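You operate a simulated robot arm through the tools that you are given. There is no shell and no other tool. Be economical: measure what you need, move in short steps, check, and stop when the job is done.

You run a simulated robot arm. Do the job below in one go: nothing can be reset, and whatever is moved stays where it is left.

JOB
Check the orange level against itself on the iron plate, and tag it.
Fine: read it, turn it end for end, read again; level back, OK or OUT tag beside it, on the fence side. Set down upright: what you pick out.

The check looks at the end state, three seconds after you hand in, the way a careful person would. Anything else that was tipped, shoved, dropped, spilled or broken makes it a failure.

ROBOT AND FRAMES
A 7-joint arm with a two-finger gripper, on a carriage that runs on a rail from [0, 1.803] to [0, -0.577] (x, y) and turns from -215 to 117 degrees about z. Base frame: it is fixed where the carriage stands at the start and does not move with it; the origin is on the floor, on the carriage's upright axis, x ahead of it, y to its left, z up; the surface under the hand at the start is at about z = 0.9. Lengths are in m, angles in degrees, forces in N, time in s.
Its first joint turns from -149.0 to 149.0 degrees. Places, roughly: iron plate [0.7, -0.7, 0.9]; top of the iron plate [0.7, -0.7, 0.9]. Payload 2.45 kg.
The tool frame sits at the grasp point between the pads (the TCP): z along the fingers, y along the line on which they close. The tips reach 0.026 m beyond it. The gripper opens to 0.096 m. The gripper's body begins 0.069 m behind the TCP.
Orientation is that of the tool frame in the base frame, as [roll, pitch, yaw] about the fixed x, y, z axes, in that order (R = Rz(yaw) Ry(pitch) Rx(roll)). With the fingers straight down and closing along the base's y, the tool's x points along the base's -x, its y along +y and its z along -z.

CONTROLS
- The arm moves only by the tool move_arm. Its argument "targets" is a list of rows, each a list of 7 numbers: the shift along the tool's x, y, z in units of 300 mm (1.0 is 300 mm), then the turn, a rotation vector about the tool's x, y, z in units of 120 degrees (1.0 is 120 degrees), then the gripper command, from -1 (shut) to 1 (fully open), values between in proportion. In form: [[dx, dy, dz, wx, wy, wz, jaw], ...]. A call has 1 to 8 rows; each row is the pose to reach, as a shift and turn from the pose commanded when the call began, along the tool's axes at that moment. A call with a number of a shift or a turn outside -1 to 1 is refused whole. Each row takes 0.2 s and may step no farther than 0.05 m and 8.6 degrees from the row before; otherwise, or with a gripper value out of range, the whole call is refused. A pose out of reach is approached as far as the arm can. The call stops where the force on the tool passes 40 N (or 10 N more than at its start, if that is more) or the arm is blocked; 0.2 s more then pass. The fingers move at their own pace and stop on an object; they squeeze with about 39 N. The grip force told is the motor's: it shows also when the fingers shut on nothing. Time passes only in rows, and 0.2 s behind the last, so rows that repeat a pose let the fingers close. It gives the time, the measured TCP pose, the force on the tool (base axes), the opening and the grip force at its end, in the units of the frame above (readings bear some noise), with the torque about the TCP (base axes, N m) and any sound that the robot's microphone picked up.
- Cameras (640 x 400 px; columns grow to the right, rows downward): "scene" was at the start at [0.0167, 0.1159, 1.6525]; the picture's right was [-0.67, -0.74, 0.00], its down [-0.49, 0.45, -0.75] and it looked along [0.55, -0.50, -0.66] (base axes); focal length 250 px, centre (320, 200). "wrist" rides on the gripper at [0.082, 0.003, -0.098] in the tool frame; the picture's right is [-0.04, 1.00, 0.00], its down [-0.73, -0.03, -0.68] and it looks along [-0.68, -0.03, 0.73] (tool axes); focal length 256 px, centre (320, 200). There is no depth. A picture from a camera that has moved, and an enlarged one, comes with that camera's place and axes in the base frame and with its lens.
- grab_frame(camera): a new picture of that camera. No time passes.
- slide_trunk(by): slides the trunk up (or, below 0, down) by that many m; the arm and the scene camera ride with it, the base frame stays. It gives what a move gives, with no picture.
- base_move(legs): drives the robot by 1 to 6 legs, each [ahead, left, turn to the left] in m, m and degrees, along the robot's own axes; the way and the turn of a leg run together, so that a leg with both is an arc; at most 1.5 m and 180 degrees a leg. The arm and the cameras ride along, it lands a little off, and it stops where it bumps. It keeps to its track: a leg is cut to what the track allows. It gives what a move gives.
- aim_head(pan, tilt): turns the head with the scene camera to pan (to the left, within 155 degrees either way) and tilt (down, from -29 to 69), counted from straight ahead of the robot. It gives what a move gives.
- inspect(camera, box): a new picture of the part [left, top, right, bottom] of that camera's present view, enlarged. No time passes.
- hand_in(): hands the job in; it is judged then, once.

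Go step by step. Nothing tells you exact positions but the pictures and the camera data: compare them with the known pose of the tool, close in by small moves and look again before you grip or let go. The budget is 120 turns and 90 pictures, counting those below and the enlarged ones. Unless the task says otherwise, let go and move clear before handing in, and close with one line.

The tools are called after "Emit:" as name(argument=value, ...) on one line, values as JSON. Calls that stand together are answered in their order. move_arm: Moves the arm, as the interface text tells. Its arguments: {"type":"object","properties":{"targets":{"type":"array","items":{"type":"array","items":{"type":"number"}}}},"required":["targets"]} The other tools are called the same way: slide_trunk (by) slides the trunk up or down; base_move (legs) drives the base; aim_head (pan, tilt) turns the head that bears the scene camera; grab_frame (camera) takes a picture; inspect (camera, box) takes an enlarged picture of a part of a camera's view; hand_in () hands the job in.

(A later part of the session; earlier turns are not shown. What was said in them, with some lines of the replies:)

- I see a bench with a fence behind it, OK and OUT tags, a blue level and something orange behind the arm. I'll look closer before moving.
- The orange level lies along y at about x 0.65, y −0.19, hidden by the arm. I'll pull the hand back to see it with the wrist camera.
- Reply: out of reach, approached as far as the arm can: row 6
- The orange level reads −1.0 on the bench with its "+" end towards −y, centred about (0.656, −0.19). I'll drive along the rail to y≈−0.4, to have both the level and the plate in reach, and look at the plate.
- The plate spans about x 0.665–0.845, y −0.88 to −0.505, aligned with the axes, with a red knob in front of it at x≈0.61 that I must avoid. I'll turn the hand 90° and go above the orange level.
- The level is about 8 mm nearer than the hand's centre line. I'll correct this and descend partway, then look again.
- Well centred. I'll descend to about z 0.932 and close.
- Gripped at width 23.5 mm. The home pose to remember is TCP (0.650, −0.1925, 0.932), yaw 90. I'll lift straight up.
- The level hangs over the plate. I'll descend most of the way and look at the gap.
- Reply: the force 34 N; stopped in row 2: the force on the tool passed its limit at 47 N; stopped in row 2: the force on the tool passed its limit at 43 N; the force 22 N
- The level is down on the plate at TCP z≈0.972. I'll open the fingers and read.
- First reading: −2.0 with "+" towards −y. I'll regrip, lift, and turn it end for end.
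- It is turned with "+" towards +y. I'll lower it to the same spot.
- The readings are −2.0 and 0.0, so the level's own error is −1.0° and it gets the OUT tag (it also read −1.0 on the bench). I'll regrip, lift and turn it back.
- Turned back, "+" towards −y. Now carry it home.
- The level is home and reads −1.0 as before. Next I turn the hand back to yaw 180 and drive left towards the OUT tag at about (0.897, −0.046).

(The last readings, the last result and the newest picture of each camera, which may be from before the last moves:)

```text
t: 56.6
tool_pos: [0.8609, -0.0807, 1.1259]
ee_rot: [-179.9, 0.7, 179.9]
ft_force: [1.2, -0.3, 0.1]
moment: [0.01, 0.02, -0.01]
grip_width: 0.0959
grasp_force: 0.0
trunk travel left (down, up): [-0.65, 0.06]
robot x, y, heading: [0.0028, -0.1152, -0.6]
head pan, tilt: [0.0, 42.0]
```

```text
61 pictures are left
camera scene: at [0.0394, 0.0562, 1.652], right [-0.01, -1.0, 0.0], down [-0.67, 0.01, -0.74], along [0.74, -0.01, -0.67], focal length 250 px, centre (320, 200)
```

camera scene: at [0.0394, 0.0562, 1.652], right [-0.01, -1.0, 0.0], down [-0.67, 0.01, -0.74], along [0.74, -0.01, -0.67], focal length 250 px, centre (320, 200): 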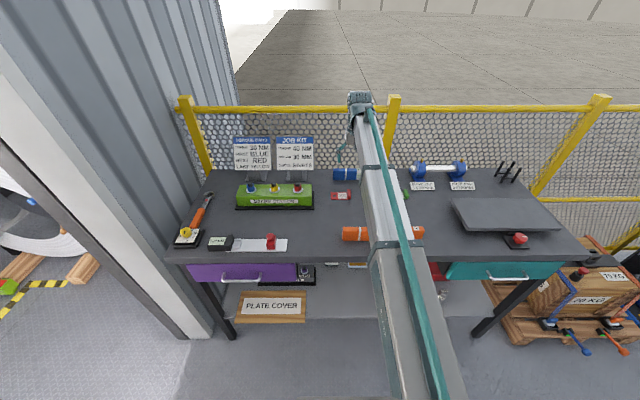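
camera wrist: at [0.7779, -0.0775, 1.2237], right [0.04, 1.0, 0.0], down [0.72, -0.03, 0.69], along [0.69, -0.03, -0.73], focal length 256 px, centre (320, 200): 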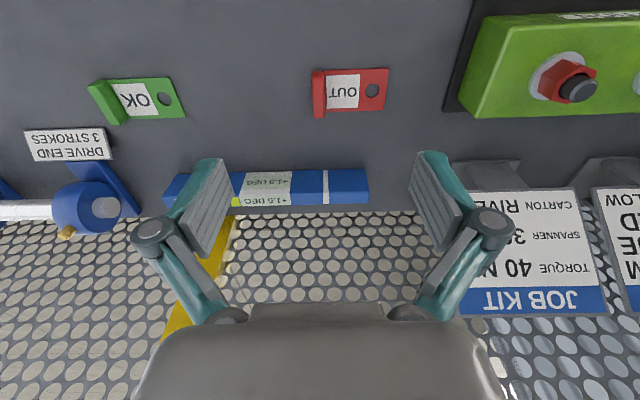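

The OUT tag lies at about x 0.872–0.919, y −0.09 to 0, with its upright tab at y≈−0.086. I'll move above the tab and lower partway.

Emit:
move_arm(targets=[[-0.06, -0.006, 0.1, 0, 0, 0, 1], [-0.12, -0.013, 0.2, 0, 0, 0, 1], [-0.12, -0.013, 0.3, 0, 0, 0, 1], [-0.12, -0.013, 0.42, 0, 0, 0, 1], [-0.12, -0.013, 0.42, 0, 0, 0, 1]])

Emit:
grab_frame(camera="wrist")

Emit:
inspect(camera="scene", box=[300, 130, 420, 220])

```text
t: 57.8
tool_pos: [0.898, -0.0844, 0.999]
ee_rot: [-179.8, 0.7, 179.9]
ft_force: [0.2, 0.4, -0.5]
moment: [-0.01, -0.02, 0.0]
grip_width: 0.0958
grasp_force: 0.0
trunk travel left (down, up): [-0.65, 0.06]
robot x, y, heading: [-0.0013, -0.1167, -0.4]
head pan, tilt: [0.0, 42.0]
```

```text
60 pictures are left
camera wrist: at [0.8147, -0.0811, 1.0971], right [0.04, 1.0, 0.0], down [0.72, -0.03, 0.69], along [0.69, -0.03, -0.73], focal length 256 px, centre (320, 200)
```

wrist: 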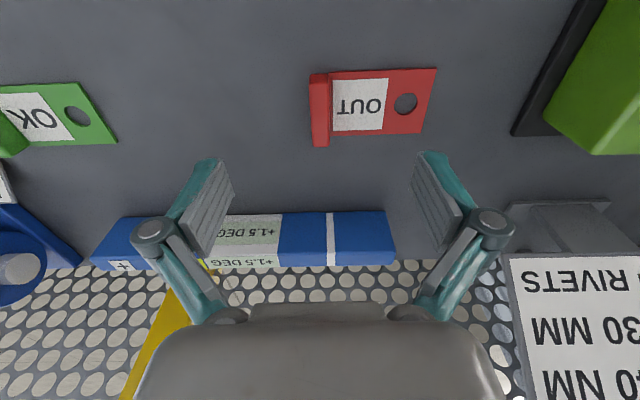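

```text
4.44 times, centred on (360, 175) of scene
camera zoom: at [0.0395, 0.0562, 1.652], right [-0.01, -1.0, 0.0], down [-0.67, 0.0, -0.74], along [0.74, -0.01, -0.67], focal length 1109 px, centre (142, 311)
```

zoom: 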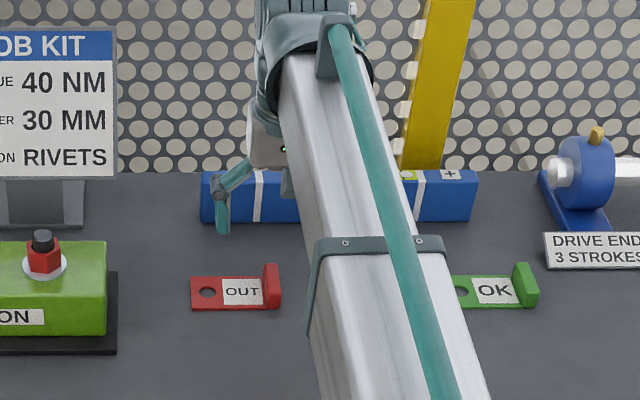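

Emit:
move_arm(targets=[[0.0, 0, 0.1, 0, 0, 0, 1], [0.0, 0, 0.17, 0, 0, 0, 0.6], [0.0, 0, 0.205, 0, 0, 0, 0.2], [0.0, 0, 0.205, 0, 0, 0, 0]])

Emit:
grab_frame(camera="wrist")

Emit:
inspect(camera="scene", box=[300, 150, 400, 220])

```text
t: 58.8
tool_pos: [0.8995, -0.0863, 0.9379]
ee_rot: [-179.9, 0.6, -180.0]
ft_force: [-0.8, 0.0, 0.4]
moment: [0.0, 0.0, -0.01]
grip_width: 0.0483
grasp_force: 0.0
trunk travel left (down, up): [-0.65, 0.06]
robot x, y, heading: [-0.0025, -0.1179, -0.7]
head pan, tilt: [0.0, 42.0]
```

```text
58 pictures are left
camera wrist: at [0.8163, -0.0813, 1.0364], right [0.04, 1.0, 0.0], down [0.72, -0.03, 0.69], along [0.69, -0.03, -0.73], focal length 256 px, centre (320, 200)
```

wrist: 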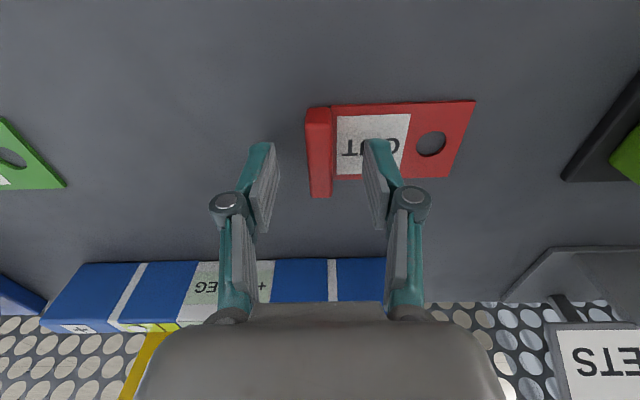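

```text
5.71 times, centred on (350, 185) of scene
camera zoom: at [0.0395, 0.0562, 1.652], right [-0.01, -1.0, 0.0], down [-0.67, 0.0, -0.74], along [0.74, -0.01, -0.67], focal length 1426 px, centre (149, 286)
```

zoom: 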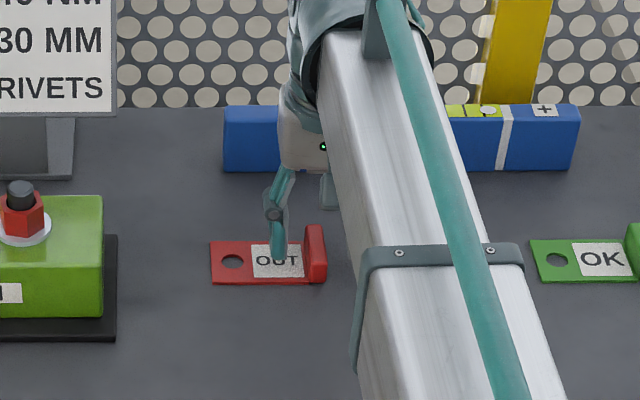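

Emit:
move_arm(targets=[[0.02, 0, 0.008, 0, 0, 0, 0], [0.02, 0, 0.013, 0, 0, 0, 0], [0.02, 0, 0.013, 0, 0, 0, -1], [0.02, 0, 0.013, 0, 0, 0, -1], [0.02, 0, 0.013, 0, 0, 0, -1], [0.02, 0, 0.013, 0, 0, 0, -1]])

Emit:
grab_frame(camera="wrist")

```text
t: 60.2
tool_pos: [0.8926, -0.0862, 0.9354]
ee_rot: [-179.8, 0.7, 180.0]
ft_force: [0.6, 0.3, 0.2]
moment: [0.0, -0.05, 0.04]
grip_width: 0.0124
grasp_force: 38.7
trunk travel left (down, up): [-0.65, 0.06]
robot x, y, heading: [0.0015, -0.1119, -0.5]
head pan, tilt: [0.0, 42.0]
```

```text
56 pictures are left
camera wrist: at [0.8101, -0.081, 1.0325], right [0.04, 1.0, 0.0], down [0.72, -0.03, 0.69], along [0.69, -0.03, -0.73], focal length 256 px, centre (320, 200)
```

wrist: 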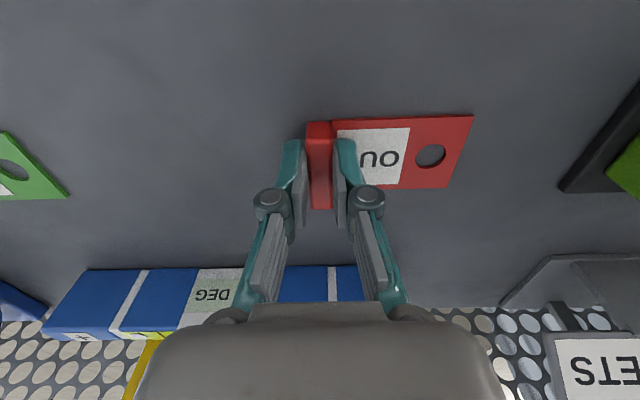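

The tab is gripped. Lift and carry it to beside the level, on the fence side.

Emit:
move_arm(targets=[[0, 0, -0.08, 0, 0, 0, -1], [0, 0, -0.2, 0, 0, 0, -1], [0, 0, -0.3, 0, 0, 0, -1], [0, 0, -0.4, 0, 0, 0, -1], [0, 0, -0.4, 0, 0, 0, -1]])

Emit:
move_arm(targets=[[0.1, -0.08, 0, 0, 0, 0, -1], [0.2, -0.16, 0, 0, 0, 0, -1], [0.3, -0.24, 0, 0, 0, 0, -1], [0.4, -0.32, 0, 0, 0, 0, -1], [0.5, -0.4, 0, 0, 0, 0, -1], [0.617, -0.483, 0, 0, 0, 0, -1], [0.617, -0.483, 0, 0, 0, 0, -1]])

Emit:
grab_frame(camera="wrist")

Emit:
grab_frame(camera="scene")

```text
t: 61.4
tool_pos: [0.892, -0.0831, 1.0545]
ee_rot: [-179.8, 0.7, -180.0]
ft_force: [-0.8, 0.1, 0.2]
moment: [0.04, -0.02, 0.01]
grip_width: 0.0129
grasp_force: 39.3
trunk travel left (down, up): [-0.65, 0.06]
robot x, y, heading: [0.0004, -0.1116, -0.3]
head pan, tilt: [0.0, 42.0]
```

```text
t: 63.0
tool_pos: [0.7061, -0.2288, 1.054]
ee_rot: [-179.8, 0.8, -179.9]
ft_force: [-0.4, 0.3, -0.2]
moment: [-0.03, -0.02, 0.04]
grip_width: 0.0127
grasp_force: 38.8
trunk travel left (down, up): [-0.65, 0.06]
robot x, y, heading: [-0.0003, -0.1145, -0.6]
head pan, tilt: [0.0, 42.0]
```

```text
55 pictures are left
camera wrist: at [0.6228, -0.2246, 1.1507], right [0.04, 1.0, 0.0], down [0.72, -0.03, 0.69], along [0.69, -0.03, -0.72], focal length 256 px, centre (320, 200)
```

wrist: 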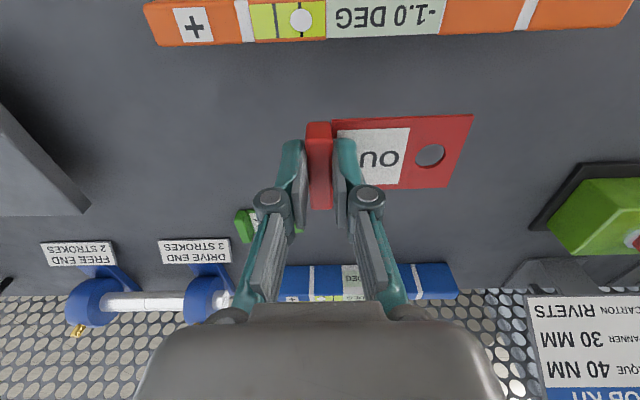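

```text
54 pictures are left
camera scene: at [0.0394, 0.0563, 1.652], right [-0.01, -1.0, 0.0], down [-0.67, 0.0, -0.74], along [0.74, -0.01, -0.67], focal length 250 px, centre (320, 200)
```

scene: 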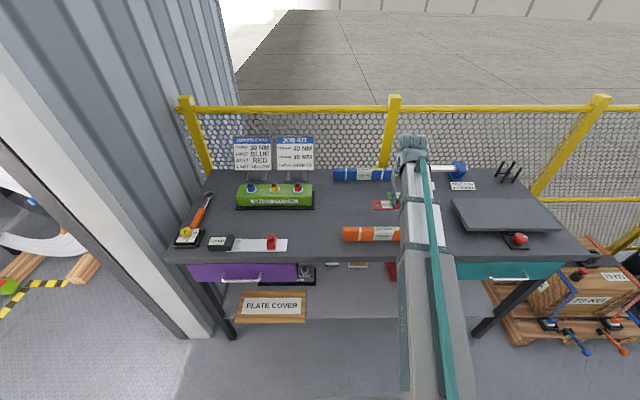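

Emit:
move_arm(targets=[[0, 0, 0.12, 0, 0, 0, -1], [0, 0, 0.24, 0, 0, 0, -1], [0, 0, 0.33, 0, 0, 0, -1], [0, 0, 0.37, 0, 0, 0, -1], [0, 0, 0.385, 0, 0, 0, -1], [0, 0, 0.392, 0, 0, 0, -1], [0, 0, 0.397, 0, 0, 0, -1]])

Emit:
grab_frame(camera="wrist")

```text
t: 64.6
tool_pos: [0.7079, -0.231, 0.935]
ee_rot: [-179.8, 0.8, -179.9]
ft_force: [0.9, -0.3, 6.7]
moment: [0.06, 0.02, 0.02]
grip_width: 0.0125
grasp_force: 39.1
trunk travel left (down, up): [-0.65, 0.06]
robot x, y, heading: [0.0024, -0.1156, -0.5]
head pan, tilt: [0.0, 42.0]
```

```text
53 pictures are left
camera wrist: at [0.6248, -0.2262, 1.0323], right [0.04, 1.0, 0.0], down [0.72, -0.03, 0.69], along [0.69, -0.03, -0.72], focal length 256 px, centre (320, 200)
```

wrist: 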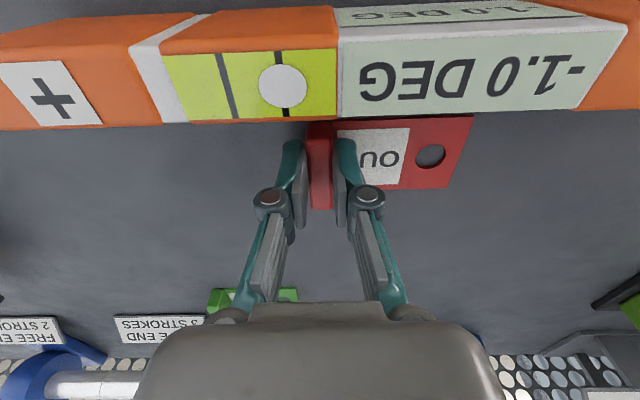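

The tag touches the bench. Release and go straight up.

Emit:
move_arm(targets=[[0, 0, 0, 0, 0, 0, -0.6], [0, 0, 0, 0, 0, 0, -0.4], [0, 0, 0, 0, 0, 0, 0], [0, 0, 0, 0, 0, 0, 0]])

Emit:
move_arm(targets=[[0, 0, -0.06, 0, 0, 0, 0], [0, 0, -0.15, 0, 0, 0, 0], [0, 0, -0.3, 0, 0, 0, 0], [0, 0, -0.45, 0, 0, 0, 0], [0, 0, -0.6, 0, 0, 0, 0], [0, 0, -0.6, 0, 0, 0, 0]])

Emit:
base_move(legs=[[0, 0.35, 0]])

Emit:
aim_head(pan=-40, tilt=45)

Emit:
grab_frame(camera="scene")

Emit:
grab_frame(camera="wrist")

```text
t: 65.6
tool_pos: [0.7077, -0.2302, 0.9342]
ee_rot: [-179.9, 0.7, -180.0]
ft_force: [0.3, 0.0, 1.1]
moment: [-0.02, 0.03, 0.0]
grip_width: 0.0481
grasp_force: 0.1
trunk travel left (down, up): [-0.65, 0.06]
robot x, y, heading: [0.0011, -0.1146, -0.2]
head pan, tilt: [0.0, 42.0]
```

```text
t: 67.0
tool_pos: [0.7057, -0.2307, 1.1135]
ee_rot: [-179.9, 0.7, 179.9]
ft_force: [-0.1, 0.0, -0.9]
moment: [0.0, -0.01, 0.01]
grip_width: 0.0481
grasp_force: 0.0
trunk travel left (down, up): [-0.65, 0.06]
robot x, y, heading: [0.0023, -0.1137, -0.5]
head pan, tilt: [0.0, 42.0]
```

```text
t: 69.3
tool_pos: [0.7064, 0.1189, 1.1129]
ee_rot: [-179.8, 0.7, 179.9]
ft_force: [0.2, 0.4, 0.0]
moment: [0.0, 0.02, 0.04]
grip_width: 0.048
grasp_force: 0.0
trunk travel left (down, up): [-0.65, 0.06]
robot x, y, heading: [-0.0011, 0.2362, -0.8]
head pan, tilt: [0.0, 42.0]
```

```text
t: 70.3
tool_pos: [0.7071, 0.118, 1.1129]
ee_rot: [-179.7, 0.6, 179.8]
ft_force: [0.5, -0.3, 0.5]
moment: [0.0, -0.01, 0.0]
grip_width: 0.048
grasp_force: 0.0
trunk travel left (down, up): [-0.65, 0.06]
robot x, y, heading: [-0.0017, 0.2304, -0.3]
head pan, tilt: [-40.0, 45.0]
```

```text
52 pictures are left
camera scene: at [0.018, 0.3535, 1.6477], right [-0.65, -0.76, 0.0], down [-0.54, 0.46, -0.71], along [0.54, -0.46, -0.71], focal length 250 px, centre (320, 200)
```

scene: 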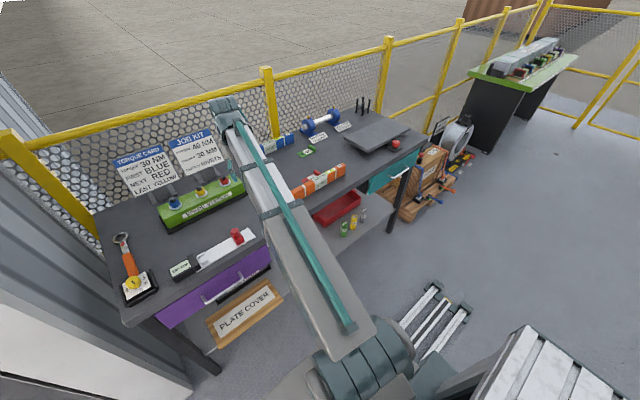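

```text
51 pictures are left
camera wrist: at [0.623, 0.1223, 1.211], right [0.04, 1.0, 0.0], down [0.72, -0.03, 0.69], along [0.69, -0.03, -0.73], focal length 256 px, centre (320, 200)
```

wrist: 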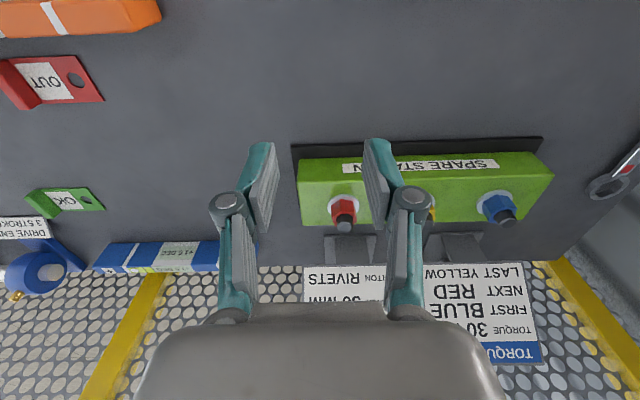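

Emit:
inspect(camera="scene", box=[270, 120, 400, 220])

```text
4.00 times, centred on (335, 170) of scene
camera zoom: at [0.018, 0.3535, 1.6477], right [-0.65, -0.76, 0.0], down [-0.54, 0.46, -0.71], along [0.54, -0.46, -0.71], focal length 998 px, centre (260, 320)
```

zoom: 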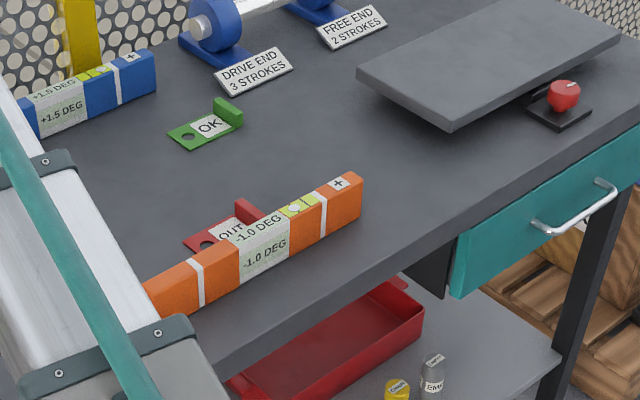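

The level is back upright in its place with the OUT tag beside it on the fence side. Nothing else looks disturbed and the hand is clear, so I'm handing in.

Emit:
hand_in()

```text
The job is handed in.
```

The orange level read −2.0° one way and 0.0° turned end for end, so it is off by −1.0°; it is back in its place with the OUT tag beside it on the fence side.
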